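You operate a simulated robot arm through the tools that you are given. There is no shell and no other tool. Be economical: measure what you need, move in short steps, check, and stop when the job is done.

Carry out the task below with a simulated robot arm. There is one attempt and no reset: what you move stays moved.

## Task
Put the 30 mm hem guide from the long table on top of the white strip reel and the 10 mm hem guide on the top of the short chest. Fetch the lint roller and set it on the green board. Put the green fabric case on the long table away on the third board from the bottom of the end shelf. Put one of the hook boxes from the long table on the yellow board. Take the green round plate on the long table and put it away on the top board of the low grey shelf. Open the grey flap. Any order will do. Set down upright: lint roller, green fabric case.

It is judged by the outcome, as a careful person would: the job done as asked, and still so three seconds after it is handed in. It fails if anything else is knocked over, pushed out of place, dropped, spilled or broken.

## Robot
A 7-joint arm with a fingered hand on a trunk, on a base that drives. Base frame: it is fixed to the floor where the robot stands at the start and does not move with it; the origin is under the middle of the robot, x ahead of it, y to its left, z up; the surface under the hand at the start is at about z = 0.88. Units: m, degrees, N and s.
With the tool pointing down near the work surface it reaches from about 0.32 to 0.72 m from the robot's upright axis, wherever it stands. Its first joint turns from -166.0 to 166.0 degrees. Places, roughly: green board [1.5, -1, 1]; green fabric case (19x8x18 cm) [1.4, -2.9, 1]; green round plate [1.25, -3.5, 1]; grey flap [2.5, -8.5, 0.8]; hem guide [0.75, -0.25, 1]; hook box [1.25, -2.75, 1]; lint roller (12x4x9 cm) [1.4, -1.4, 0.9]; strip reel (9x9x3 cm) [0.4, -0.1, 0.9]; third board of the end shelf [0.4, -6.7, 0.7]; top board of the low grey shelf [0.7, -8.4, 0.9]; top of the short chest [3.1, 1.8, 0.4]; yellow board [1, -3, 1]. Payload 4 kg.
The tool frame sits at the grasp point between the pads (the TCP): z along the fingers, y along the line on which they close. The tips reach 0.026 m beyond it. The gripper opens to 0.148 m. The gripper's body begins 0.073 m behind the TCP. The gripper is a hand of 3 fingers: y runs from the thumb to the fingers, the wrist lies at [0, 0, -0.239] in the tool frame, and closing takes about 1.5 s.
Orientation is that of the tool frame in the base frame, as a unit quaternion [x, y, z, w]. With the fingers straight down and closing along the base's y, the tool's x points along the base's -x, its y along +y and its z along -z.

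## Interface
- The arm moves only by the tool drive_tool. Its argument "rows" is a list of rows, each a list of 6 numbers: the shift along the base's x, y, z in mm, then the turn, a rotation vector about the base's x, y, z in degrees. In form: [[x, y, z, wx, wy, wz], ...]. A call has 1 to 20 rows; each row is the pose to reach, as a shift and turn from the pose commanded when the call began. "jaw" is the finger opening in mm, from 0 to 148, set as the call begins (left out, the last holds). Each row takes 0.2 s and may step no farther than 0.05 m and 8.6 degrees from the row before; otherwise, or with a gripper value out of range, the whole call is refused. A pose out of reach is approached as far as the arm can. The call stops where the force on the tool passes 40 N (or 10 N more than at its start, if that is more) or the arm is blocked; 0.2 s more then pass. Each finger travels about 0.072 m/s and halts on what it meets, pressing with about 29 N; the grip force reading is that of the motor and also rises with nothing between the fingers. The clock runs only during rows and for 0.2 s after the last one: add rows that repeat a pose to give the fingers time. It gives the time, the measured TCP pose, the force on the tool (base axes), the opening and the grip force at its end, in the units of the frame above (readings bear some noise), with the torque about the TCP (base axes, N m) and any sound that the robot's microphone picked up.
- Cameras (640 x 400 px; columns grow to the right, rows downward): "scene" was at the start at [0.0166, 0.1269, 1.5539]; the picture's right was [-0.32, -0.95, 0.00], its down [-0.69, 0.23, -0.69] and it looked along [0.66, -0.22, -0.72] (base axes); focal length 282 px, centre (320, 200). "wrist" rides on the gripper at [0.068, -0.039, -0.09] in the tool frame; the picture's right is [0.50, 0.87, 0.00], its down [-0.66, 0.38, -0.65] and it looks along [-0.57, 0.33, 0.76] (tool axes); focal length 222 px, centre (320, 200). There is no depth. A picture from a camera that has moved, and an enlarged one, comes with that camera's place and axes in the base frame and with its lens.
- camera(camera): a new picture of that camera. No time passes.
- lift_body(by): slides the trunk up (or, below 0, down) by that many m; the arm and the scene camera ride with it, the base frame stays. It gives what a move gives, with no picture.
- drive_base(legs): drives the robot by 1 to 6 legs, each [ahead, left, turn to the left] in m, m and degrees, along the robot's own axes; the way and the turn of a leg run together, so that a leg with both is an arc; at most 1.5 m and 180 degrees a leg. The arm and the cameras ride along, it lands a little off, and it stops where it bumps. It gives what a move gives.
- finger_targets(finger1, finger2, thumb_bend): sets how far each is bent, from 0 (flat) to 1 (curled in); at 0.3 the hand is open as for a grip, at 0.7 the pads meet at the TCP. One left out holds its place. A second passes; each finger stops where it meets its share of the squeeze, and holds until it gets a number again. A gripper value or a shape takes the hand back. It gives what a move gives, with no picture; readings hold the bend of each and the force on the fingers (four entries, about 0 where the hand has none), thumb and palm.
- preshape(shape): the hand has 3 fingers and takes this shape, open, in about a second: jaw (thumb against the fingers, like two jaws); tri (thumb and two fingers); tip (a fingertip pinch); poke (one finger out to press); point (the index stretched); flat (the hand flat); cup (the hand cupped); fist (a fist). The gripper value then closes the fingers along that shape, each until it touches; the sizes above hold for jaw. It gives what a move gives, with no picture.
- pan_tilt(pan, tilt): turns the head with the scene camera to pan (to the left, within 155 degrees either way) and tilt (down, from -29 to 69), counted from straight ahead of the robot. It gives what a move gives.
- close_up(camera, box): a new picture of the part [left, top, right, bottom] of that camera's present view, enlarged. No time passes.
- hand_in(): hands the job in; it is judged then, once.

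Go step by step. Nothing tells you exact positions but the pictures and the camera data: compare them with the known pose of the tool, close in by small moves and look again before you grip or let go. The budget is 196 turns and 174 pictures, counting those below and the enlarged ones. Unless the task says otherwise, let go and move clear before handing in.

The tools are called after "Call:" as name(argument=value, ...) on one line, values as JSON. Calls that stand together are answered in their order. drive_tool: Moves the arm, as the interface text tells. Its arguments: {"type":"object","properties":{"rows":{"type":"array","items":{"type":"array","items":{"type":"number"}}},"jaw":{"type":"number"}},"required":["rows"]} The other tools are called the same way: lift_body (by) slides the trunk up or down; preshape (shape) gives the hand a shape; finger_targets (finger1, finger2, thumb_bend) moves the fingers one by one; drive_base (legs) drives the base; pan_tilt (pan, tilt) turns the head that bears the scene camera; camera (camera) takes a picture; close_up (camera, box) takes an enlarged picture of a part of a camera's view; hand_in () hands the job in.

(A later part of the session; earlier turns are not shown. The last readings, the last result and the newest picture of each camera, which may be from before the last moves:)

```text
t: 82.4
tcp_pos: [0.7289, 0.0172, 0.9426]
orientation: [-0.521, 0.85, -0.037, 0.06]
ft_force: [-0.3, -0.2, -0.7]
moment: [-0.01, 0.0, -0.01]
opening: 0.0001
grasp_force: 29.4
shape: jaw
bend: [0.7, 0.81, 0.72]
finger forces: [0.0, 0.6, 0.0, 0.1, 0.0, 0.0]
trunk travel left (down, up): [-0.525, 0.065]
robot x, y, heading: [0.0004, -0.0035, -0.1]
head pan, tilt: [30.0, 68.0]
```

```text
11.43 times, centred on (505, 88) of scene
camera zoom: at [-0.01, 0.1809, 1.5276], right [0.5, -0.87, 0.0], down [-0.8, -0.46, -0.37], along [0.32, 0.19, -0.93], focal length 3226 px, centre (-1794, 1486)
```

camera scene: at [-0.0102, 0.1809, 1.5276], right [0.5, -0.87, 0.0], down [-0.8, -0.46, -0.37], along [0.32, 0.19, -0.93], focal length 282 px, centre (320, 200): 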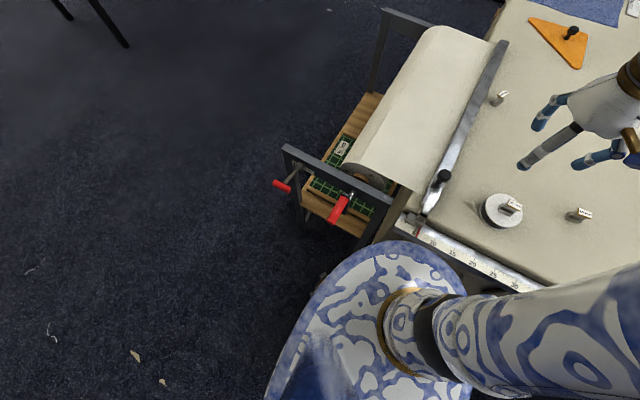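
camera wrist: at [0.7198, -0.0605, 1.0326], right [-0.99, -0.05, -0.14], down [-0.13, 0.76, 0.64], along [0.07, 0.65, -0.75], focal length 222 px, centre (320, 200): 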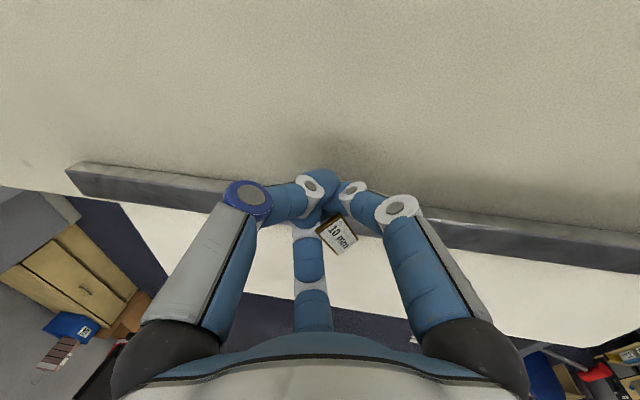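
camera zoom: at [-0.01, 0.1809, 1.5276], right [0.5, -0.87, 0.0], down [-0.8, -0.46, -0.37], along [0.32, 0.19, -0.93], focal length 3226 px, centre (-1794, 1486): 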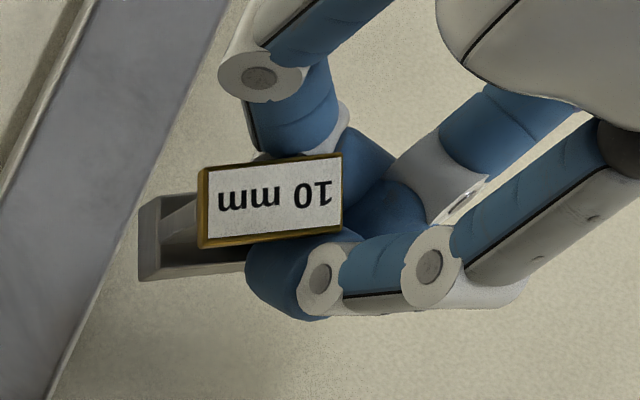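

The guide is lifted, pinched by its web end. I'll carry it gently to a clearer spot nearer the robot, set it down and regrip it properly.

Call:
drive_tool(rows=[[-7, -4, 5, 0, 0, 0], [-16, -9, 8, 0, 0, 0], [-26, -14, 8, 0, 0, 0], [-36, -19, 8, 0, 0, 0], [-46, -24, 8, 0, 0, 0], [-56, -29, 8, 0, 0, 0], [-66, -34, 8, 0, 0, 0], [-76, -39, 8, 0, 0, 0], [-86, -44, 8, 0, 0, 0], [-96, -50, 8, 0, 0, 0], [-106, -56, 8, 0, 0, 0], [-115, -62, 8, 0, 0, 0], [-122, -66, 8, 0, 0, 0], [-126, -68, 8, 0, 0, 0]])

Call:
drive_tool(rows=[[0, 0, -8, 0, 0, 0], [0, 0, -16, 0, 0, 0], [0, 0, -24, 0, 0, 0], [0, 0, -30, 0, 0, 0]])

Call:
camera(camera="wrist")

Call:
close_up(camera="scene", box=[440, 80, 600, 180])

```text
t: 85.4
tcp_pos: [0.603, -0.0533, 0.949]
orientation: [-0.522, 0.85, -0.036, 0.059]
ft_force: [0.1, 0.6, -1.2]
moment: [0.01, -0.02, 0.0]
opening: 0.0
grasp_force: 29.2
shape: jaw
bend: [0.7, 0.81, 0.72]
finger forces: [0.1, 0.5, 0.0, 0.1, 0.1, 0.0]
trunk travel left (down, up): [-0.525, 0.065]
robot x, y, heading: [0.0013, 0.0004, -0.1]
head pan, tilt: [30.0, 68.0]
```

```text
t: 86.4
tcp_pos: [0.6008, -0.0526, 0.9181]
orientation: [-0.52, 0.851, -0.036, 0.059]
ft_force: [0.8, -0.5, -0.6]
moment: [-0.03, -0.01, 0.0]
opening: 0.0
grasp_force: 29.1
shape: jaw
bend: [0.7, 0.81, 0.72]
finger forces: [0.1, 0.5, 0.1, 0.1, 0.0, 0.0]
trunk travel left (down, up): [-0.525, 0.065]
robot x, y, heading: [-0.003, -0.0014, -0.1]
head pan, tilt: [30.0, 68.0]
```

```text
114 pictures are left
camera wrist: at [0.5922, -0.1296, 1.0088], right [-0.99, -0.05, -0.14], down [-0.13, 0.76, 0.64], along [0.07, 0.65, -0.75], focal length 222 px, centre (320, 200)
```

wrist: 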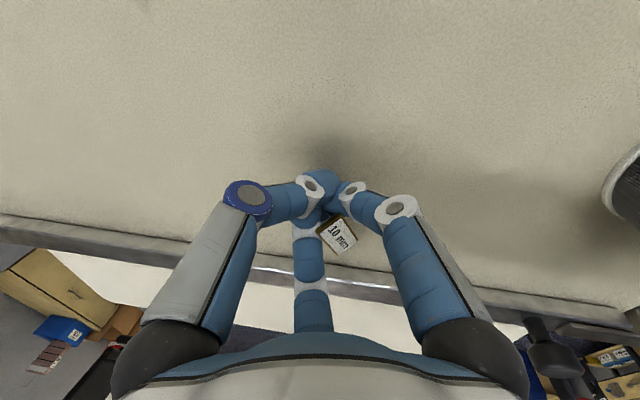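

```text
4.00 times, centred on (520, 130) of scene
camera zoom: at [-0.01, 0.1808, 1.5276], right [0.5, -0.87, 0.0], down [-0.8, -0.46, -0.37], along [0.32, 0.19, -0.93], focal length 1129 px, centre (-480, 480)
```

zoom: 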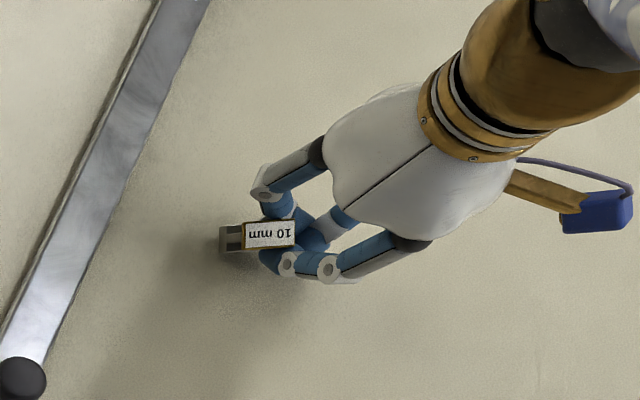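

Call:
drive_tool(rows=[[0, 0, -2, 0, 0, 0], [0, 0, -4, 0, 0, 0], [0, 0, -6, 0, 0, 0]])

Call:
drive_tool(rows=[[0, 0, 0, 0, 0, 0], [0, 0, 0, 0, 0, 0], [0, 0, 0, 0, 0, 0], [0, 0, 0, 0, 0, 0]], jaw=60)

Call:
drive_tool(rows=[[0, 0, 15, 0, 0, 0], [0, 0, 40, 0, 0, 0], [0, 0, 70, 0, 0, 0], [0, 0, 95, 0, 7, 0]])

Call:
camera(camera="wrist")

Call:
close_up(camera="scene", box=[440, 80, 600, 180])

```text
t: 87.2
tcp_pos: [0.6006, -0.0524, 0.9135]
orientation: [-0.522, 0.85, -0.037, 0.06]
ft_force: [-0.4, -1.4, 1.7]
moment: [0.04, 0.01, 0.01]
opening: 0.0
grasp_force: 29.4
shape: jaw
bend: [0.7, 0.81, 0.72]
finger forces: [0.1, 16.1, 0.0, 0.0, 0.0, 0.0]
trunk travel left (down, up): [-0.525, 0.065]
robot x, y, heading: [-0.0045, 0.0013, -0.1]
head pan, tilt: [30.0, 68.0]
```

```text
t: 88.2
tcp_pos: [0.6019, -0.0524, 0.9136]
orientation: [-0.522, 0.85, -0.037, 0.059]
ft_force: [-0.3, -0.2, -0.4]
moment: [-0.02, -0.02, 0.05]
opening: 0.0596
grasp_force: 0.0
shape: jaw
bend: [0.77, 0.77, 0.7]
finger forces: [0.1, 0.1, 0.1, 0.1, 0.0, 0.0]
trunk travel left (down, up): [-0.525, 0.065]
robot x, y, heading: [-0.003, 0.0004, 0.3]
head pan, tilt: [30.0, 68.0]
```

```text
t: 89.2
tcp_pos: [0.6015, -0.0541, 1.008]
orientation: [-0.523, 0.852, -0.005, 0.006]
ft_force: [-0.2, 0.2, 0.3]
moment: [0.02, 0.0, 0.03]
opening: 0.0595
grasp_force: 0.0
shape: jaw
bend: [0.77, 0.77, 0.7]
finger forces: [0.0, 0.0, 0.1, 0.1, 0.0, 0.0]
trunk travel left (down, up): [-0.525, 0.065]
robot x, y, heading: [-0.0005, -0.0016, 0.1]
head pan, tilt: [30.0, 68.0]
```

```text
112 pictures are left
camera wrist: at [0.6041, -0.1317, 1.0986], right [-1.0, -0.05, -0.02], down [-0.05, 0.76, 0.65], along [-0.02, 0.65, -0.76], focal length 222 px, centre (320, 200)
```

wrist: 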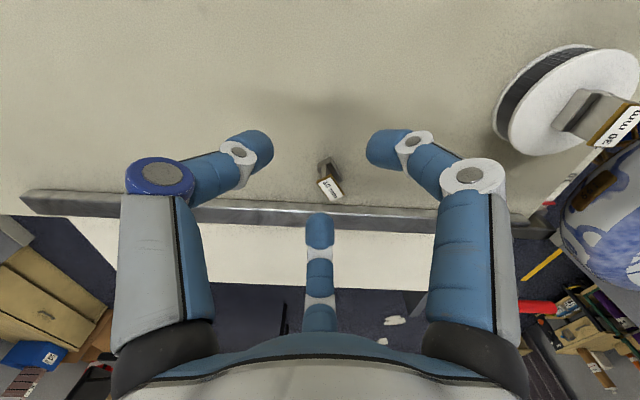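

```text
4.00 times, centred on (520, 130) of scene
camera zoom: at [-0.0098, 0.1808, 1.5276], right [0.5, -0.87, 0.0], down [-0.8, -0.46, -0.37], along [0.32, 0.19, -0.93], focal length 1129 px, centre (-480, 480)
```

zoom: 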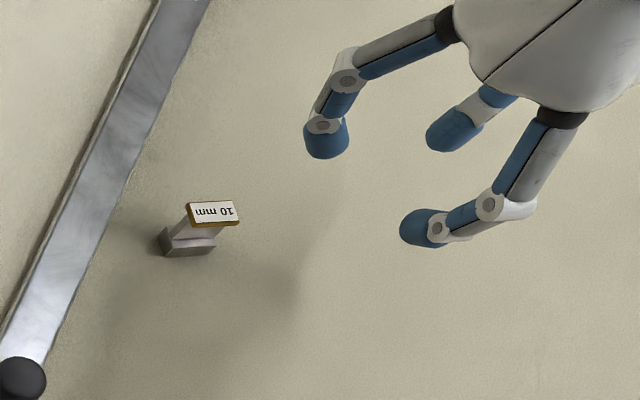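

The guide stands upright at about (0.588, 0.008), axis at ~124°. I'll align yaw, stay vertical and come down for a proper grip.

Call:
drive_tool(rows=[[0, 15, 0, 0, 1, -8], [-4, 30, -10, 0, 1, -16], [-8, 45, -25, 0, 1, -24], [-8, 53, -50, 0, 1, -29]], jaw=75)

Call:
camera(camera="wrist")

```text
t: 90.2
tcp_pos: [0.594, 0.0, 0.9606]
orientation: [-0.291, 0.957, -0.003, -0.001]
ft_force: [-0.3, -0.6, -0.5]
moment: [0.0, -0.01, -0.01]
opening: 0.0747
grasp_force: 0.1
shape: jaw
bend: [0.36, 0.36, 0.7]
finger forces: [0.0, 0.0, 0.0, 0.0, 0.1, 0.0]
trunk travel left (down, up): [-0.525, 0.065]
robot x, y, heading: [-0.0018, 0.0023, -0.3]
head pan, tilt: [30.0, 68.0]
```

```text
110 pictures are left
camera wrist: at [0.5603, -0.0689, 1.0508], right [-0.9, 0.44, 0.0], down [0.33, 0.68, 0.65], along [0.29, 0.58, -0.76], focal length 222 px, centre (320, 200)
```

wrist: 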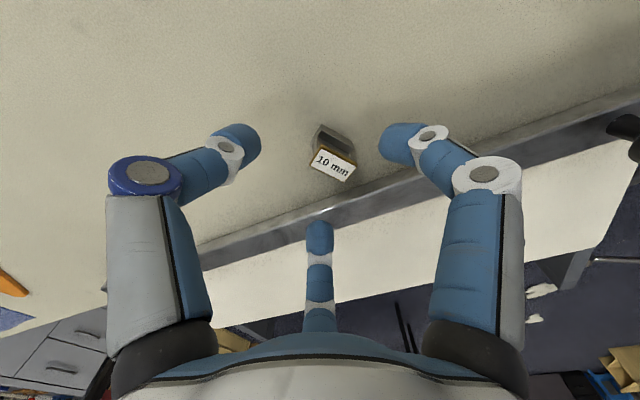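

Call:
drive_tool(rows=[[2, 3, -20, 0, 0, 0], [2, 3, -40, 0, 0, 0], [2, 3, -52, 0, 0, 0]])

Call:
camera(camera="wrist")

```text
t: 91.0
tcp_pos: [0.5976, 0.0031, 0.9072]
orientation: [-0.292, 0.956, -0.002, -0.001]
ft_force: [-0.6, 0.4, 1.2]
moment: [0.01, -0.01, 0.01]
opening: 0.0745
grasp_force: 0.1
shape: jaw
bend: [0.36, 0.36, 0.7]
finger forces: [0.0, 0.0, 0.0, 0.1, 0.1, 0.0]
trunk travel left (down, up): [-0.525, 0.065]
robot x, y, heading: [0.0008, -0.0026, 0.1]
head pan, tilt: [30.0, 68.0]
```

```text
109 pictures are left
camera wrist: at [0.5635, -0.0656, 0.9984], right [-0.9, 0.44, 0.0], down [0.33, 0.68, 0.65], along [0.29, 0.58, -0.76], focal length 222 px, centre (320, 200)
```

wrist: 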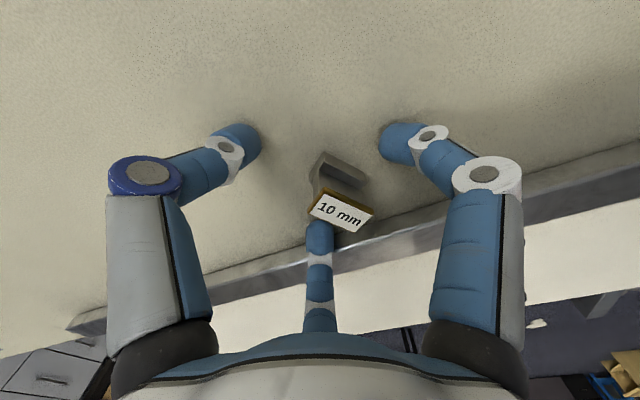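

Call:
drive_tool(rows=[[0, 0, 0, 0, 0, 0], [0, 0, 0, 0, 0, 0], [0, 0, 0, 0, 0, 0], [0, 0, 0, 0, 0, 0], [0, 0, 0, 0, 0, 0], [0, 0, 0, 0, 0, 0], [0, 0, 0, 0, 0, 0]], jaw=0)

Call:
camera(camera="wrist")

```text
t: 92.6
tcp_pos: [0.5967, 0.0019, 0.9087]
orientation: [-0.292, 0.956, -0.001, -0.001]
ft_force: [-0.7, -0.4, -0.4]
moment: [0.0, 0.04, 0.0]
opening: 0.0137
grasp_force: 29.1
shape: jaw
bend: [0.74, 0.74, 0.69]
finger forces: [22.1, 23.2, 0.0, 0.1, 24.7, 0.0]
trunk travel left (down, up): [-0.525, 0.065]
robot x, y, heading: [0.0012, 0.0004, 0.0]
head pan, tilt: [30.0, 68.0]
```

```text
108 pictures are left
camera wrist: at [0.5636, -0.0656, 0.9986], right [-0.9, 0.44, 0.0], down [0.33, 0.68, 0.65], along [0.29, 0.58, -0.76], focal length 222 px, centre (320, 200)
```

wrist: 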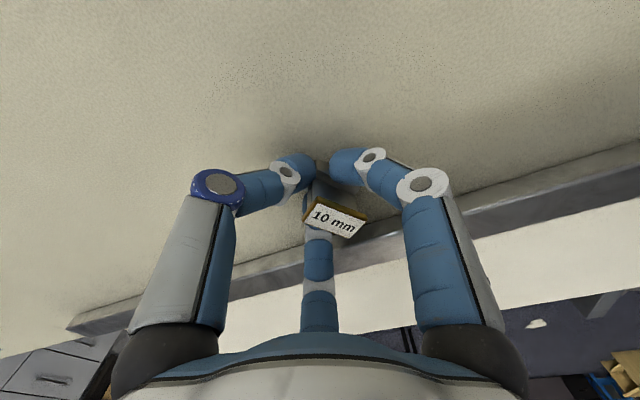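

A solid three-finger grip. Lifting and folding in, then driving round the cart toward the short chest.

Call:
drive_tool(rows=[[0, 0, 30, 0, 0, -4], [-10, 0, 75, 0, 0, -8], [-40, 0, 110, 0, 0, -12], [-80, 0, 130, 0, 0, -16], [-120, 0, 150, 0, 0, -20], [-155, 0, 170, 0, 0, -24], [-175, 0, 190, 0, 0, -28], [-190, 0, 210, 0, 0, -34]])

Call:
drive_base(legs=[[-0.2, 0, 0], [0, 1.4, 0], [1.3, 0, 0]])

Call:
pan_tilt(pan=0, tilt=30)

Call:
camera(camera="scene")

Call:
camera(camera="wrist")

```text
t: 94.4
tcp_pos: [0.4066, 0.0044, 1.1182]
orientation: [0.0, 1.0, -0.001, -0.002]
ft_force: [0.2, -0.5, -0.2]
moment: [-0.02, 0.02, -0.02]
opening: 0.0134
grasp_force: 29.2
shape: jaw
bend: [0.74, 0.74, 0.69]
finger forces: [22.4, 23.3, 0.2, 0.0, 24.4, 0.0]
trunk travel left (down, up): [-0.525, 0.065]
robot x, y, heading: [0.0006, 0.0009, -0.2]
head pan, tilt: [30.0, 68.0]
```

```text
t: 108.8
tcp_pos: [1.5234, 1.3763, 1.1174]
orientation: [0.006, 1.0, -0.001, -0.002]
ft_force: [-0.4, -0.7, -0.5]
moment: [-0.03, -0.02, 0.01]
opening: 0.0135
grasp_force: 28.8
shape: jaw
bend: [0.74, 0.74, 0.69]
finger forces: [22.3, 23.1, 0.0, 0.0, 24.3, 0.1]
trunk travel left (down, up): [-0.525, 0.065]
robot x, y, heading: [1.1169, 1.3804, -0.6]
head pan, tilt: [30.0, 68.0]
```

```text
t: 109.8
tcp_pos: [1.5236, 1.3775, 1.1183]
orientation: [0.006, 1.0, -0.001, -0.001]
ft_force: [1.1, 0.2, -0.8]
moment: [0.0, 0.01, -0.02]
opening: 0.0134
grasp_force: 29.3
shape: jaw
bend: [0.74, 0.74, 0.69]
finger forces: [22.3, 23.2, 0.1, 0.1, 24.3, 0.0]
trunk travel left (down, up): [-0.525, 0.065]
robot x, y, heading: [1.1193, 1.3771, -0.6]
head pan, tilt: [0.0, 30.0]
```

```text
107 pictures are left
camera scene: at [1.1488, 1.5307, 1.5783], right [-0.01, -1.0, 0.0], down [-0.5, 0.01, -0.87], along [0.87, -0.01, -0.5], focal length 282 px, centre (320, 200)
```

scene: 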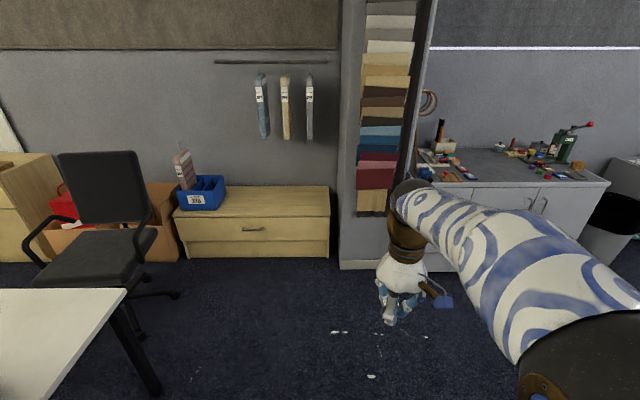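

```text
106 pictures are left
camera wrist: at [1.4561, 1.34, 1.2089], right [-0.49, 0.87, 0.0], down [0.66, 0.37, 0.65], along [0.57, 0.32, -0.76], focal length 222 px, centre (320, 200)
```

wrist: 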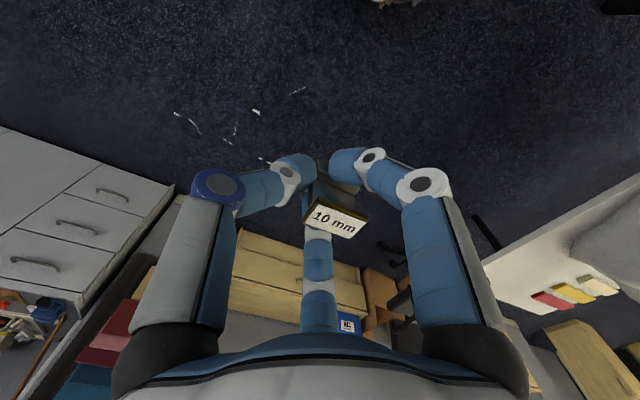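

The chest top is clear at right (x 2.94–3.43, y 1.44–2.2, z≈0.4). Driving closer and lowering the trunk.

Call:
drive_base(legs=[[1.3, 0, 0.6], [0, 0.37, 0]])

Call:
lift_body(by=-0.45)

Call:
camera(camera="scene")

Call:
camera(camera="wrist")

```text
t: 116.0
tcp_pos: [2.7865, 1.3955, 1.1174]
orientation: [-0.008, 1.0, 0.0, -0.006]
ft_force: [-13.9, 3.6, 1.5]
moment: [-0.41, -1.1, -0.49]
opening: 0.0135
grasp_force: 29.7
shape: jaw
bend: [0.74, 0.74, 0.69]
finger forces: [22.3, 23.2, 0.0, 0.1, 26.1, 11.3]
trunk travel left (down, up): [-0.525, 0.065]
robot x, y, heading: [2.3871, 1.385, 1.4]
head pan, tilt: [0.0, 30.0]
stopped in leg 1: the robot was blocked; the commanded pose is now the measured one
```

```text
refused: -0.45 is not a number from -0.4 to 0.4
```

```text
105 pictures are left
camera scene: at [2.4109, 1.5375, 1.5784], right [0.02, -1.0, 0.0], down [-0.5, -0.01, -0.87], along [0.87, 0.02, -0.5], focal length 282 px, centre (320, 200)
```

scene: 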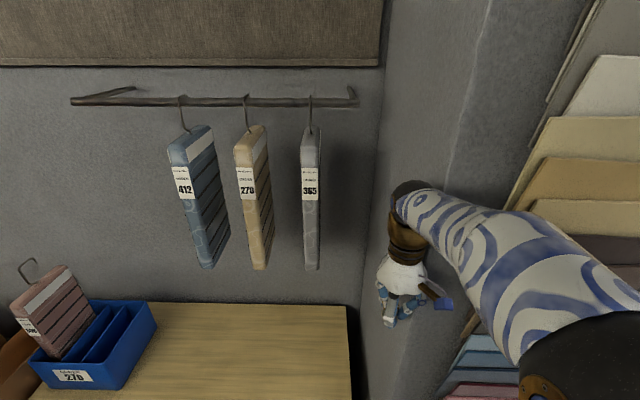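

```text
104 pictures are left
camera wrist: at [2.7222, 1.3572, 1.2092], right [-0.51, 0.86, 0.0], down [0.66, 0.39, 0.64], along [0.55, 0.33, -0.76], focal length 222 px, centre (320, 200)
```

wrist: 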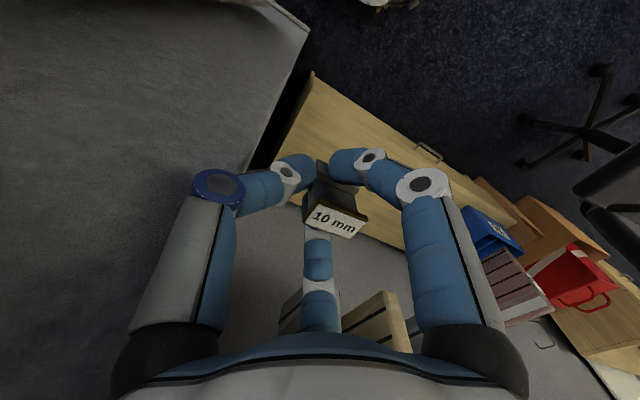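

The hand brushed the grey pillar; I'll back off, sidestep left and go on.

Call:
drive_base(legs=[[-0.1, 0, 0], [0, 0.42, -1.4], [0.12, 0, 0]])

Call:
lift_body(by=-0.4)

Call:
camera(camera="scene")

Call:
camera(camera="wrist")

```text
t: 120.2
tcp_pos: [2.8111, 1.8004, 1.1169]
orientation: [0.002, 1.0, 0.0, -0.007]
ft_force: [0.0, 0.1, -0.9]
moment: [0.0, 0.0, -0.03]
opening: 0.0134
grasp_force: 29.0
shape: jaw
bend: [0.74, 0.74, 0.69]
finger forces: [22.3, 23.3, 0.0, 0.0, 24.4, 0.1]
trunk travel left (down, up): [-0.525, 0.065]
robot x, y, heading: [2.4081, 1.7909, 0.2]
head pan, tilt: [0.0, 30.0]
```

```text
t: 124.0
tcp_pos: [2.8112, 1.8004, 0.7177]
orientation: [0.002, 1.0, -0.001, -0.006]
ft_force: [0.5, -0.1, -0.2]
moment: [0.01, 0.04, -0.02]
opening: 0.0133
grasp_force: 29.0
shape: jaw
bend: [0.74, 0.74, 0.69]
finger forces: [22.3, 23.1, 0.1, 0.0, 24.3, 0.1]
trunk travel left (down, up): [-0.125, 0.465]
robot x, y, heading: [2.409, 1.7922, -0.1]
head pan, tilt: [0.0, 30.0]
```

```text
103 pictures are left
camera scene: at [2.4376, 1.9486, 1.1784], right [0.0, -1.0, 0.0], down [-0.5, 0.0, -0.87], along [0.87, 0.0, -0.5], focal length 282 px, centre (320, 200)
```

scene: 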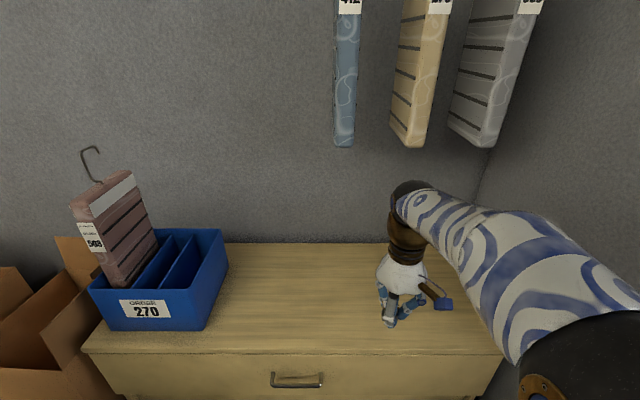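

```text
102 pictures are left
camera wrist: at [2.745, 1.7623, 0.8084], right [-0.5, 0.87, 0.01], down [0.67, 0.38, 0.64], along [0.56, 0.32, -0.77], focal length 222 px, centre (320, 200)
```

wrist: 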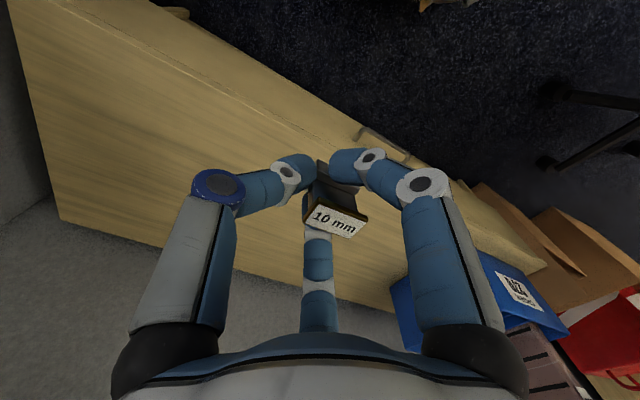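

Call:
lift_body(by=-0.1)

Call:
drive_tool(rows=[[45, 0, 0, 0, 0, 0], [90, 0, -10, 0, 0, 0], [135, 0, -30, 0, 0, 0], [180, 0, -50, 0, 0, 0], [225, 0, -70, 0, 0, 0], [245, 0, -110, 0, 0, 0], [250, 0, -145, 0, 0, 0]])

Call:
camera(camera="scene")

```text
t: 125.3
tcp_pos: [2.812, 1.8004, 0.617]
orientation: [0.003, 1.0, 0.0, -0.007]
ft_force: [0.1, -0.4, -0.1]
moment: [0.03, -0.02, 0.02]
opening: 0.0138
grasp_force: 28.9
shape: jaw
bend: [0.74, 0.74, 0.69]
finger forces: [22.3, 23.2, 0.1, 0.0, 24.3, 0.0]
trunk travel left (down, up): [-0.025, 0.565]
robot x, y, heading: [2.4051, 1.7943, 0.1]
head pan, tilt: [0.0, 30.0]
```

```text
t: 126.9
tcp_pos: [3.0611, 1.8021, 0.4747]
orientation: [0.002, 1.0, -0.001, -0.002]
ft_force: [-5.3, 0.1, 34.6]
moment: [0.11, 0.17, -0.02]
opening: 0.0144
grasp_force: 29.4
shape: jaw
bend: [0.74, 0.75, 0.71]
finger forces: [39.4, 39.1, 0.1, 0.0, 40.0, 0.0]
trunk travel left (down, up): [-0.025, 0.565]
robot x, y, heading: [2.4053, 1.7948, -0.0]
head pan, tilt: [0.0, 30.0]
```

```text
101 pictures are left
camera scene: at [2.4348, 1.9485, 1.0794], right [0.0, -1.0, 0.0], down [-0.5, 0.0, -0.87], along [0.87, 0.0, -0.5], focal length 282 px, centre (320, 200)
```

scene: 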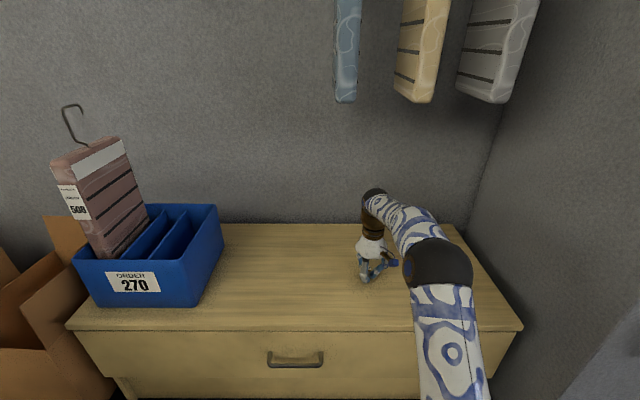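

It touched the chest top (z≈0.446). Easing off and releasing.

Call:
drive_tool(rows=[[0, 0, 2, 0, 0, 0], [0, 0, 3, 0, 0, 0]])

Call:
close_up(camera="wrist", box=[240, 100, 420, 260])

```text
t: 127.5
tcp_pos: [3.0609, 1.8018, 0.476]
orientation: [0.001, 1.0, -0.002, -0.006]
ft_force: [5.2, 3.3, 26.1]
moment: [0.2, -0.27, 0.03]
opening: 0.0146
grasp_force: 29.1
shape: jaw
bend: [0.74, 0.75, 0.71]
finger forces: [33.6, 42.4, 0.0, 0.0, 33.3, 0.0]
trunk travel left (down, up): [-0.025, 0.565]
robot x, y, heading: [2.4095, 1.7979, 0.3]
head pan, tilt: [0.0, 30.0]
```

```text
2.50 times, centred on (330, 180) of wrist
camera zoom: at [2.9941, 1.7641, 0.5665], right [-0.5, 0.87, 0.0], down [0.66, 0.38, 0.65], along [0.56, 0.32, -0.76], focal length 555 px, centre (295, 250)
```

zoom: 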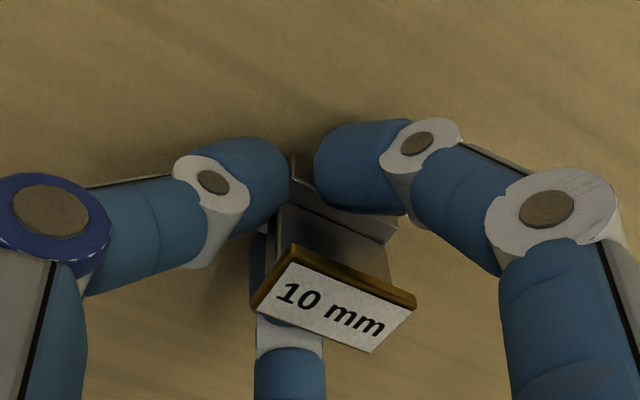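

Call:
drive_tool(rows=[[0, 0, 2, 0, 0, 0], [0, 0, 2, 0, 0, 0]])

Call:
drive_tool(rows=[[0, 0, 0, 0, 0, 0], [0, 0, 0, 0, 0, 0], [0, 0, 0, 0, 0, 0], [0, 0, 0, 0, 0, 0], [0, 0, 20, 0, 0, 0], [0, 0, 50, 0, 0, 0], [0, 0, 90, 0, 0, 0]], jaw=60)

Call:
camera(camera="wrist")

```text
t: 128.1
tcp_pos: [3.0598, 1.8003, 0.4754]
orientation: [0.002, 1.0, -0.001, -0.008]
ft_force: [0.4, 2.4, 5.9]
moment: [0.11, -0.05, 0.01]
opening: 0.0144
grasp_force: 29.4
shape: jaw
bend: [0.74, 0.75, 0.69]
finger forces: [26.3, 32.4, 0.0, 0.1, 25.8, 0.0]
trunk travel left (down, up): [-0.025, 0.565]
robot x, y, heading: [2.4032, 1.7972, 0.1]
head pan, tilt: [0.0, 30.0]
```

```text
t: 129.7
tcp_pos: [3.0626, 1.802, 0.5648]
orientation: [0.002, 1.0, -0.001, -0.006]
ft_force: [0.0, -0.3, 0.4]
moment: [0.01, 0.02, 0.0]
opening: 0.0594
grasp_force: 0.1
shape: jaw
bend: [0.77, 0.77, 0.7]
finger forces: [0.1, 0.0, 0.0, 0.0, 0.1, 0.0]
trunk travel left (down, up): [-0.025, 0.565]
robot x, y, heading: [2.4065, 1.793, -0.1]
head pan, tilt: [0.0, 30.0]
```

```text
99 pictures are left
camera wrist: at [2.9969, 1.7642, 0.6573], right [-0.5, 0.87, 0.01], down [0.67, 0.38, 0.64], along [0.56, 0.32, -0.77], focal length 222 px, centre (320, 200)
```

wrist: 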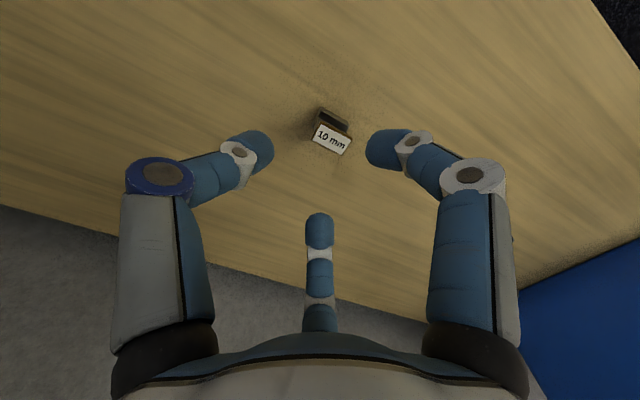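

The 10 mm guide is on the chest. Retracting, raising the trunk, and heading for the aisle behind the table.

Call:
drive_tool(rows=[[-40, 0, 20, 0, 0, 0], [-80, 0, 40, 0, 0, 0], [-120, 0, 50, 0, 0, 0], [-160, 0, 50, 0, 0, 0], [-200, 0, 50, 0, 0, 0], [-240, 0, 50, 0, 0, 0]], jaw=148)

Call:
lift_body(by=0.4)

Call:
lift_body(by=0.16)

Call:
drive_base(legs=[[-0.35, 0, 0], [0, 0, -90]])

Call:
camera(camera="scene")

```text
t: 131.1
tcp_pos: [2.8237, 1.7988, 0.615]
orientation: [0.001, 1.0, -0.001, -0.007]
ft_force: [0.4, 0.0, -0.2]
moment: [0.01, -0.02, 0.01]
opening: 0.148
grasp_force: 0.1
shape: jaw
bend: [0.3, 0.3, 0.3]
finger forces: [0.0, 0.1, 0.0, 0.1, 0.0, 0.0]
trunk travel left (down, up): [-0.025, 0.565]
robot x, y, heading: [2.403, 1.796, 0.2]
head pan, tilt: [0.0, 30.0]
```

```text
t: 135.0
tcp_pos: [2.8252, 1.7999, 1.0133]
orientation: [0.002, 1.0, -0.001, -0.007]
ft_force: [-0.8, 0.4, 0.3]
moment: [0.01, 0.0, 0.01]
opening: 0.1479
grasp_force: 0.0
shape: jaw
bend: [0.3, 0.3, 0.3]
finger forces: [0.1, 0.0, 0.0, 0.0, 0.0, 0.0]
trunk travel left (down, up): [-0.425, 0.165]
robot x, y, heading: [2.4041, 1.7944, -0.1]
head pan, tilt: [0.0, 30.0]
```

```text
t: 136.8
tcp_pos: [2.8246, 1.7987, 1.1746]
orientation: [0.002, 1.0, -0.001, -0.007]
ft_force: [0.6, -0.3, 0.2]
moment: [0.0, 0.02, -0.02]
opening: 0.1479
grasp_force: 0.0
shape: jaw
bend: [0.3, 0.3, 0.3]
finger forces: [0.1, 0.0, 0.0, 0.1, 0.0, 0.1]
trunk travel left (down, up): [-0.585, 0.005]
robot x, y, heading: [2.4067, 1.7941, -0.1]
head pan, tilt: [0.0, 30.0]
```

```text
t: 142.7
tcp_pos: [2.103, 1.3782, 1.174]
orientation: [0.677, 0.736, 0.004, -0.005]
ft_force: [-0.5, 0.4, -1.1]
moment: [0.01, -0.02, -0.01]
opening: 0.1478
grasp_force: 0.0
shape: jaw
bend: [0.3, 0.3, 0.3]
finger forces: [0.1, 0.0, 0.0, 0.0, 0.0, 0.0]
trunk travel left (down, up): [-0.585, 0.005]
robot x, y, heading: [2.0646, 1.7942, -85.1]
head pan, tilt: [0.0, 30.0]
```

```text
98 pictures are left
camera scene: at [2.2181, 1.7783, 1.6384], right [-1.0, -0.09, 0.0], down [-0.04, 0.5, -0.87], along [0.07, -0.86, -0.5], focal length 282 px, centre (320, 200)
```

scene: 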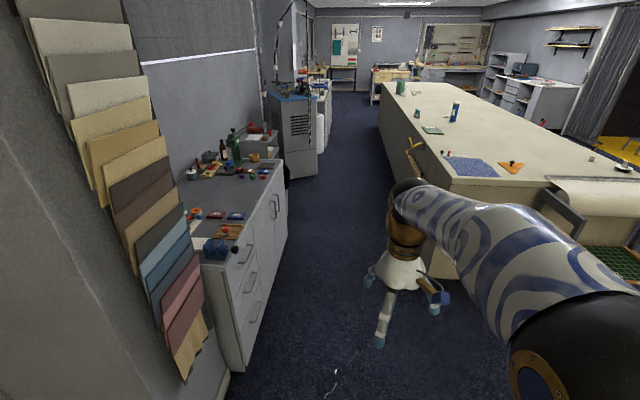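

The aisle is about 1 m wide. Driving down it to y≈-1.1, then facing the table.

Call:
drive_base(legs=[[0, 0, -5], [1.45, -0.12, 0], [1.45, 0, 0], [0, 0, -90]])

Call:
pan_tilt(pan=0, tilt=45)

Call:
camera(camera="scene")

```text
t: 161.4
tcp_pos: [1.464, -1.1345, 1.1747]
orientation: [0.999, -0.037, 0.007, 0.0]
ft_force: [-0.3, -0.3, -0.4]
moment: [-0.02, -0.04, 0.03]
opening: 0.1478
grasp_force: 0.0
shape: jaw
bend: [0.3, 0.3, 0.3]
finger forces: [0.0, 0.0, 0.0, 0.0, 0.1, 0.0]
trunk travel left (down, up): [-0.585, 0.005]
robot x, y, heading: [1.881, -1.164, 176.0]
head pan, tilt: [0.0, 30.0]
```

```text
t: 162.2
tcp_pos: [1.4649, -1.1357, 1.1744]
orientation: [0.999, -0.037, 0.007, 0.0]
ft_force: [0.6, -0.1, 0.3]
moment: [-0.02, 0.0, 0.0]
opening: 0.148
grasp_force: 0.0
shape: jaw
bend: [0.3, 0.3, 0.3]
finger forces: [0.0, 0.1, 0.0, 0.0, 0.1, 0.0]
trunk travel left (down, up): [-0.585, 0.005]
robot x, y, heading: [1.8795, -1.1619, 175.7]
head pan, tilt: [0.0, 45.0]
```

```text
97 pictures are left
camera scene: at [1.8489, -1.31, 1.6158], right [0.07, 1.0, 0.0], down [0.7, -0.05, -0.71], along [-0.71, 0.05, -0.71], focal length 282 px, centre (320, 200)
```

scene: 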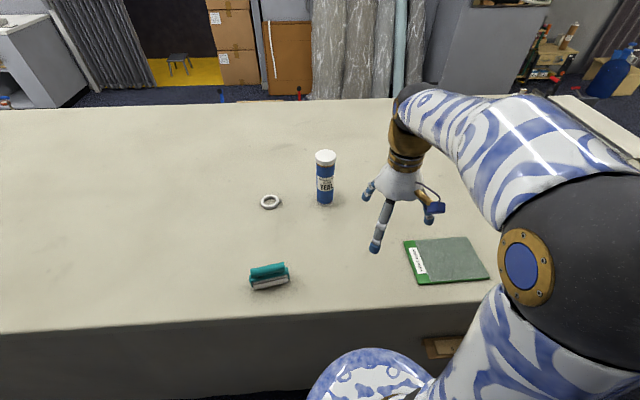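

Call:
close_up(camera="scene", box=[220, 230, 320, 310])

Call:
close_up(camera="scene", box=[380, 210, 510, 300])

```text
5.00 times, centred on (270, 270) of scene
camera zoom: at [1.8489, -1.31, 1.6158], right [0.07, 1.0, 0.0], down [0.7, -0.05, -0.71], along [-0.71, 0.05, -0.71], focal length 1412 px, centre (570, -150)
```

zoom: 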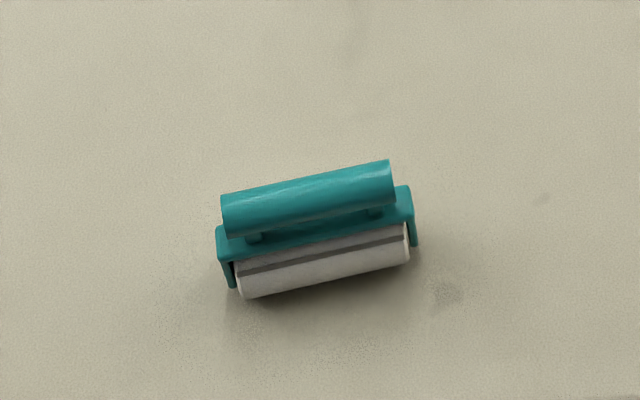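

```text
4.44 times, centred on (445, 255) of scene
camera zoom: at [1.8489, -1.31, 1.6158], right [0.07, 1.0, 0.0], down [0.7, -0.05, -0.71], along [-0.71, 0.05, -0.71], focal length 1255 px, centre (-236, -44)
```

zoom: 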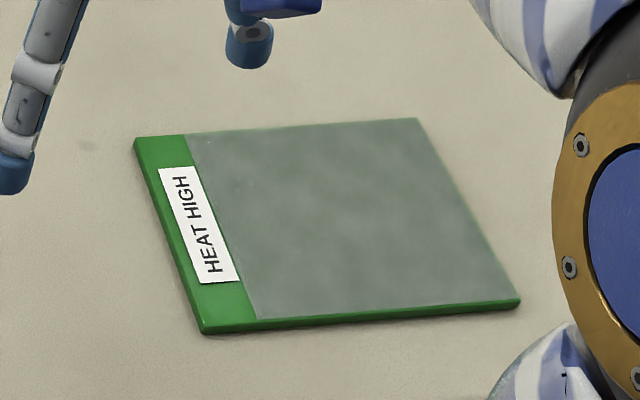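

The lint roller stands at about (1.438, -1.419) with its handle along y; the green board spans x 1.32–1.47, y -1.01…-0.79. I'll turn the hand so it closes across the handle and go above it.

Call:
drive_tool(rows=[[0, -28, 0, 0, 0, -7.6], [0, -56, 0, 0, 0, -15.2], [-5, -84, 0, 0, 0, -22.8], [-10, -112, 0, 0, 0, -30.4], [-14, -140, -10, 0, 0, -38], [-18, -168, -20, 0, 0, -45.6], [-22, -196, -30, 0, 0, -53.2], [-26, -224, -40, 0, 0, -60.8], [-27, -252, -60, 0, 0, -68.4], [-27, -284, -80, 0, 0, -76]])

Call:
camera(camera="wrist")

Call:
camera(camera="scene")

```text
t: 164.4
tcp_pos: [1.4382, -1.4214, 1.0949]
orientation: [0.763, -0.646, 0.006, 0.005]
ft_force: [0.0, -0.9, -0.4]
moment: [0.0, 0.01, 0.02]
opening: 0.1478
grasp_force: 0.1
shape: jaw
bend: [0.3, 0.3, 0.3]
finger forces: [0.1, 0.0, 0.0, 0.0, 0.1, 0.1]
trunk travel left (down, up): [-0.585, 0.005]
robot x, y, heading: [1.8811, -1.1609, 175.7]
head pan, tilt: [0.0, 45.0]
```

```text
94 pictures are left
camera wrist: at [1.4886, -1.4789, 1.1855], right [-0.77, -0.64, 0.01], down [-0.49, 0.59, 0.64], along [-0.41, 0.49, -0.76], focal length 222 px, centre (320, 200)
```

wrist: 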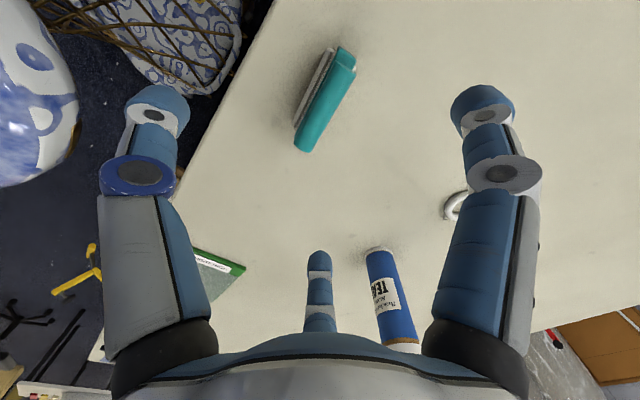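

```text
93 pictures are left
camera scene: at [1.8486, -1.3107, 1.6157], right [0.07, 1.0, 0.0], down [0.71, -0.05, -0.71], along [-0.71, 0.05, -0.71], focal length 282 px, centre (320, 200)
```

scene: 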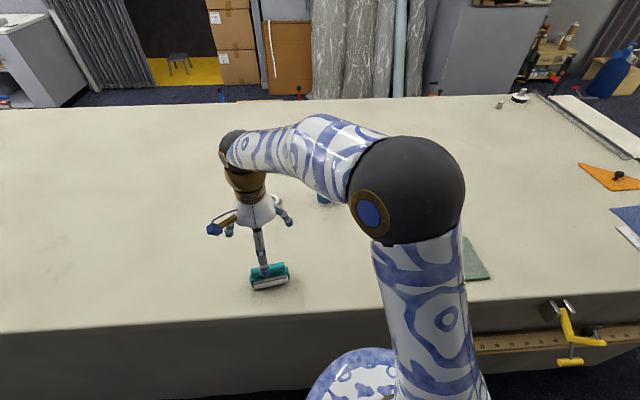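

Call:
drive_tool(rows=[[2, -3, -40, 0, 0, 4], [2, -3, -75, 0, 0, 4], [2, -3, -100, 0, 0, 4]], jaw=100)

Call:
camera(camera="wrist")

Call:
close_up(camera="scene", box=[200, 190, 340, 310])

```text
t: 165.2
tcp_pos: [1.4426, -1.4235, 0.9935]
orientation: [0.786, -0.618, 0.006, 0.004]
ft_force: [-0.2, -0.5, -0.4]
moment: [0.01, -0.03, -0.01]
opening: 0.1005
grasp_force: 0.1
shape: jaw
bend: [0.29, 0.29, 0.72]
finger forces: [0.0, 0.1, 0.1, 0.1, 0.1, 0.1]
trunk travel left (down, up): [-0.585, 0.005]
robot x, y, heading: [1.8795, -1.1607, 176.2]
head pan, tilt: [0.0, 45.0]
```

```text
92 pictures are left
camera wrist: at [1.4955, -1.4772, 1.0838], right [-0.72, -0.69, 0.0], down [-0.53, 0.56, 0.64], along [-0.45, 0.46, -0.76], focal length 222 px, centre (320, 200)
```

wrist: 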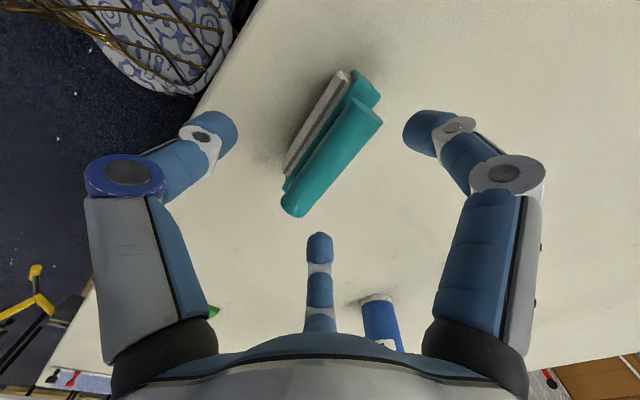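

```text
3.33 times, centred on (270, 250) of scene
camera zoom: at [1.8486, -1.3101, 1.6158], right [0.07, 1.0, 0.0], down [0.71, -0.05, -0.71], along [-0.71, 0.05, -0.71], focal length 941 px, centre (487, 33)
```

zoom: 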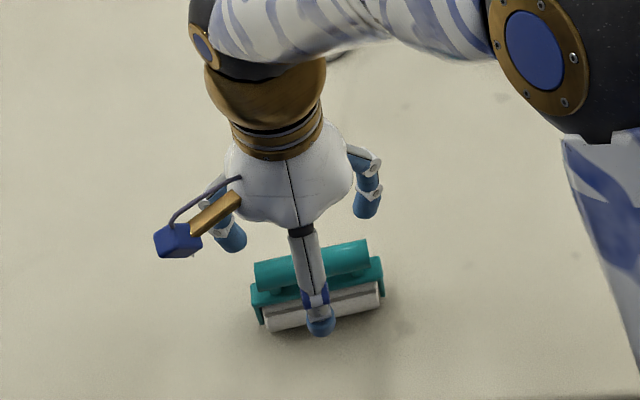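

Call:
drive_tool(rows=[[-2, -5, -15, 0, 0, 0], [-2, -5, -32, 0, 0, 0]])

Call:
drive_tool(rows=[[0, 0, 0, 0, 0, 0], [0, 0, 0, 0, 0, 0], [0, 0, 0, 0, 0, 0], [0, 0, 0, 0, 0, 0], [0, 0, 0, 0, 0, 0], [0, 0, 0, 0, 0, 0], [0, 0, 0, 0, 0, 0]], jaw=0)

Call:
camera(camera="wrist")

```text
t: 165.8
tcp_pos: [1.4387, -1.4281, 0.9631]
orientation: [0.786, -0.618, 0.006, 0.003]
ft_force: [0.8, 0.2, -0.7]
moment: [0.01, 0.02, -0.02]
opening: 0.1006
grasp_force: 0.0
shape: jaw
bend: [0.29, 0.29, 0.72]
finger forces: [0.0, 0.1, 0.0, 0.0, 0.1, 0.0]
trunk travel left (down, up): [-0.585, 0.005]
robot x, y, heading: [1.8761, -1.1666, 175.9]
head pan, tilt: [0.0, 45.0]
```

```text
t: 167.4
tcp_pos: [1.4388, -1.4286, 0.9636]
orientation: [0.786, -0.618, 0.005, 0.004]
ft_force: [0.8, -0.7, -0.8]
moment: [-0.01, -0.02, 0.01]
opening: 0.0208
grasp_force: 28.7
shape: jaw
bend: [0.76, 0.76, 0.71]
finger forces: [23.2, 24.1, 0.1, 0.0, 24.9, 0.0]
trunk travel left (down, up): [-0.585, 0.005]
robot x, y, heading: [1.8803, -1.1607, 176.2]
head pan, tilt: [0.0, 45.0]
```

```text
90 pictures are left
camera wrist: at [1.4924, -1.482, 1.0543], right [-0.72, -0.69, 0.01], down [-0.53, 0.56, 0.64], along [-0.45, 0.46, -0.76], focal length 222 px, centre (320, 200)
```

wrist: 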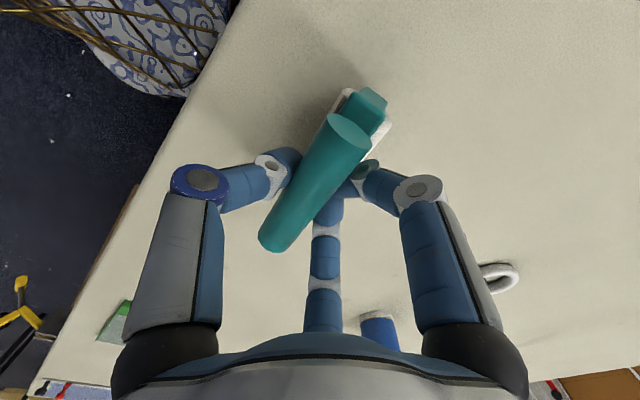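

Call:
close_up(camera="scene", box=[200, 190, 340, 310])

Call:
drive_tool(rows=[[0, 0, 10, 0, 0, 0], [0, 0, 30, 0, 0, 0], [0, 0, 50, 0, 0, 0]])

Call:
close_up(camera="scene", box=[200, 190, 340, 310])

```text
3.33 times, centred on (270, 250) of scene
camera zoom: at [1.8487, -1.3102, 1.6157], right [0.07, 1.0, 0.0], down [0.71, -0.05, -0.71], along [-0.71, 0.05, -0.71], focal length 941 px, centre (487, 33)
```

zoom: 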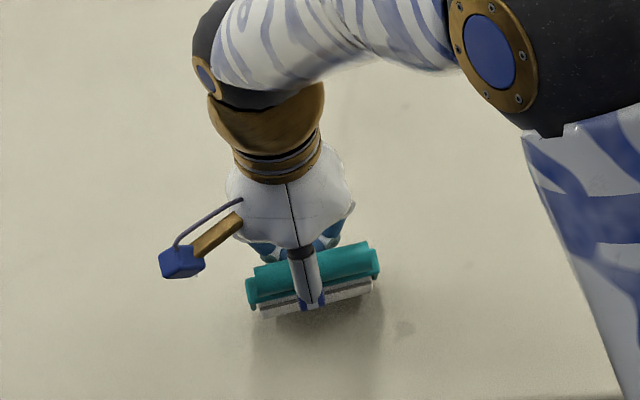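

```text
t: 168.2
tcp_pos: [1.4392, -1.428, 1.0142]
orientation: [0.786, -0.618, 0.007, 0.003]
ft_force: [0.2, 0.4, -1.2]
moment: [0.04, 0.01, 0.01]
opening: 0.0208
grasp_force: 29.5
shape: jaw
bend: [0.76, 0.76, 0.71]
finger forces: [23.6, 25.3, 0.0, 0.0, 24.8, 0.0]
trunk travel left (down, up): [-0.585, 0.005]
robot x, y, heading: [1.8797, -1.1594, 175.9]
head pan, tilt: [0.0, 45.0]
```

```text
3.33 times, centred on (270, 250) of scene
camera zoom: at [1.8489, -1.3101, 1.6157], right [0.07, 1.0, 0.0], down [0.71, -0.05, -0.71], along [-0.71, 0.05, -0.71], focal length 941 px, centre (487, 33)
```

zoom: 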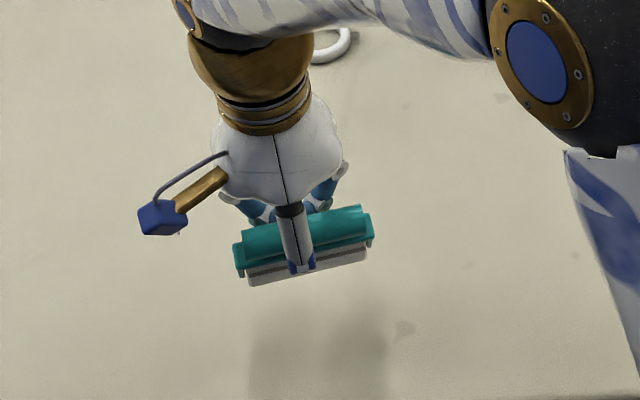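

Call:
close_up(camera="wrist", box=[240, 70, 420, 260])

```text
2.11 times, centred on (330, 165) of wrist
camera zoom: at [1.4925, -1.4821, 1.106], right [-0.72, -0.69, 0.0], down [-0.53, 0.55, 0.64], along [-0.45, 0.46, -0.77], focal length 468 px, centre (299, 274)
```

zoom: 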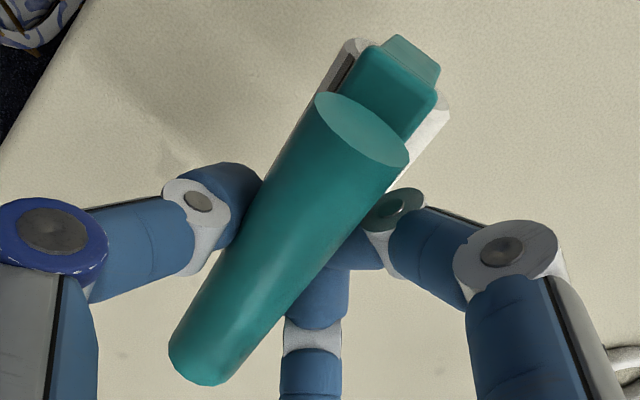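

The roller is held but swung about 19° about its handle. I'll tilt the hand to set it upright again while carrying it over the green board.

Call:
drive_tool(rows=[[0, 10, 20, 1.2, -4.6, 0], [-4, 40, 30, 2.3, -9.2, 0], [-8, 84, 30, 3.5, -13.8, 0], [-12, 128, 30, 4.6, -18.4, 0], [-16, 172, 30, 4.6, -18.4, 0], [-20, 216, 30, 4.6, -18.4, 0], [-24, 260, 30, 4.6, -18.4, 0], [-28, 304, 30, 4.6, -18.4, 0], [-32, 348, 30, 4.6, -18.4, 0], [-36, 392, 30, 4.6, -18.4, 0], [-40, 436, 30, 4.6, -18.4, 0], [-44, 480, 30, 4.6, -18.4, 0], [-44, 528, 30, 4.6, -18.4, 0]])

Call:
close_up(camera="wrist", box=[200, 40, 460, 280])

Call:
camera(camera="scene")

```text
t: 171.0
tcp_pos: [1.3907, -0.9008, 1.046]
orientation: [0.775, -0.61, 0.107, -0.126]
ft_force: [0.0, 0.5, -2.1]
moment: [-0.03, 0.0, 0.01]
opening: 0.0204
grasp_force: 29.3
shape: jaw
bend: [0.76, 0.76, 0.72]
finger forces: [26.8, 31.2, 0.1, 0.0, 23.6, 0.0]
trunk travel left (down, up): [-0.585, 0.005]
robot x, y, heading: [1.8774, -1.1592, 176.2]
head pan, tilt: [0.0, 45.0]
```

```text
1.67 times, centred on (330, 160) of wrist
camera zoom: at [1.4142, -0.9617, 1.144], right [-0.68, -0.68, -0.28], down [-0.71, 0.51, 0.49], along [-0.19, 0.53, -0.83], focal length 370 px, centre (303, 267)
```

zoom: 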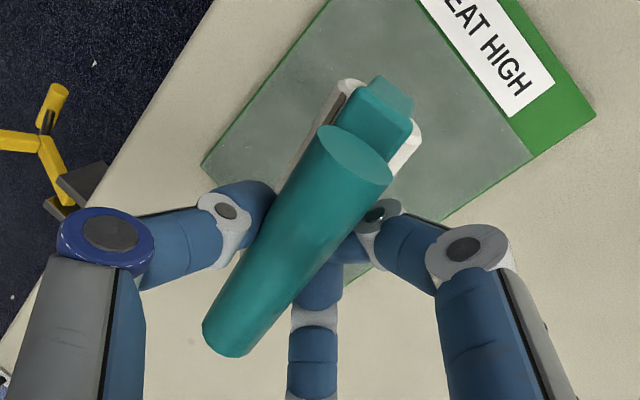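

```text
85 pictures are left
camera scene: at [1.8485, -1.3092, 1.6158], right [0.07, 1.0, 0.0], down [0.71, -0.05, -0.71], along [-0.71, 0.05, -0.71], focal length 282 px, centre (320, 200)
```

scene: 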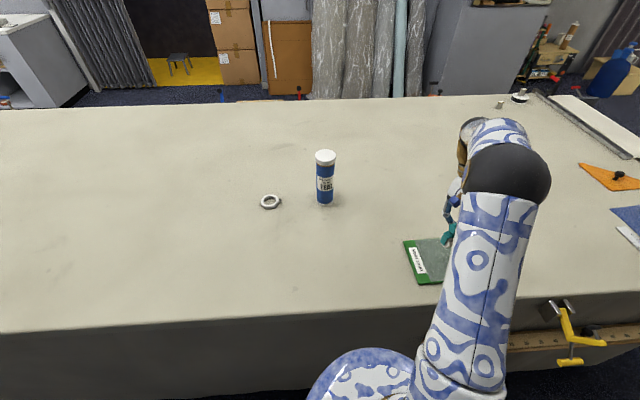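

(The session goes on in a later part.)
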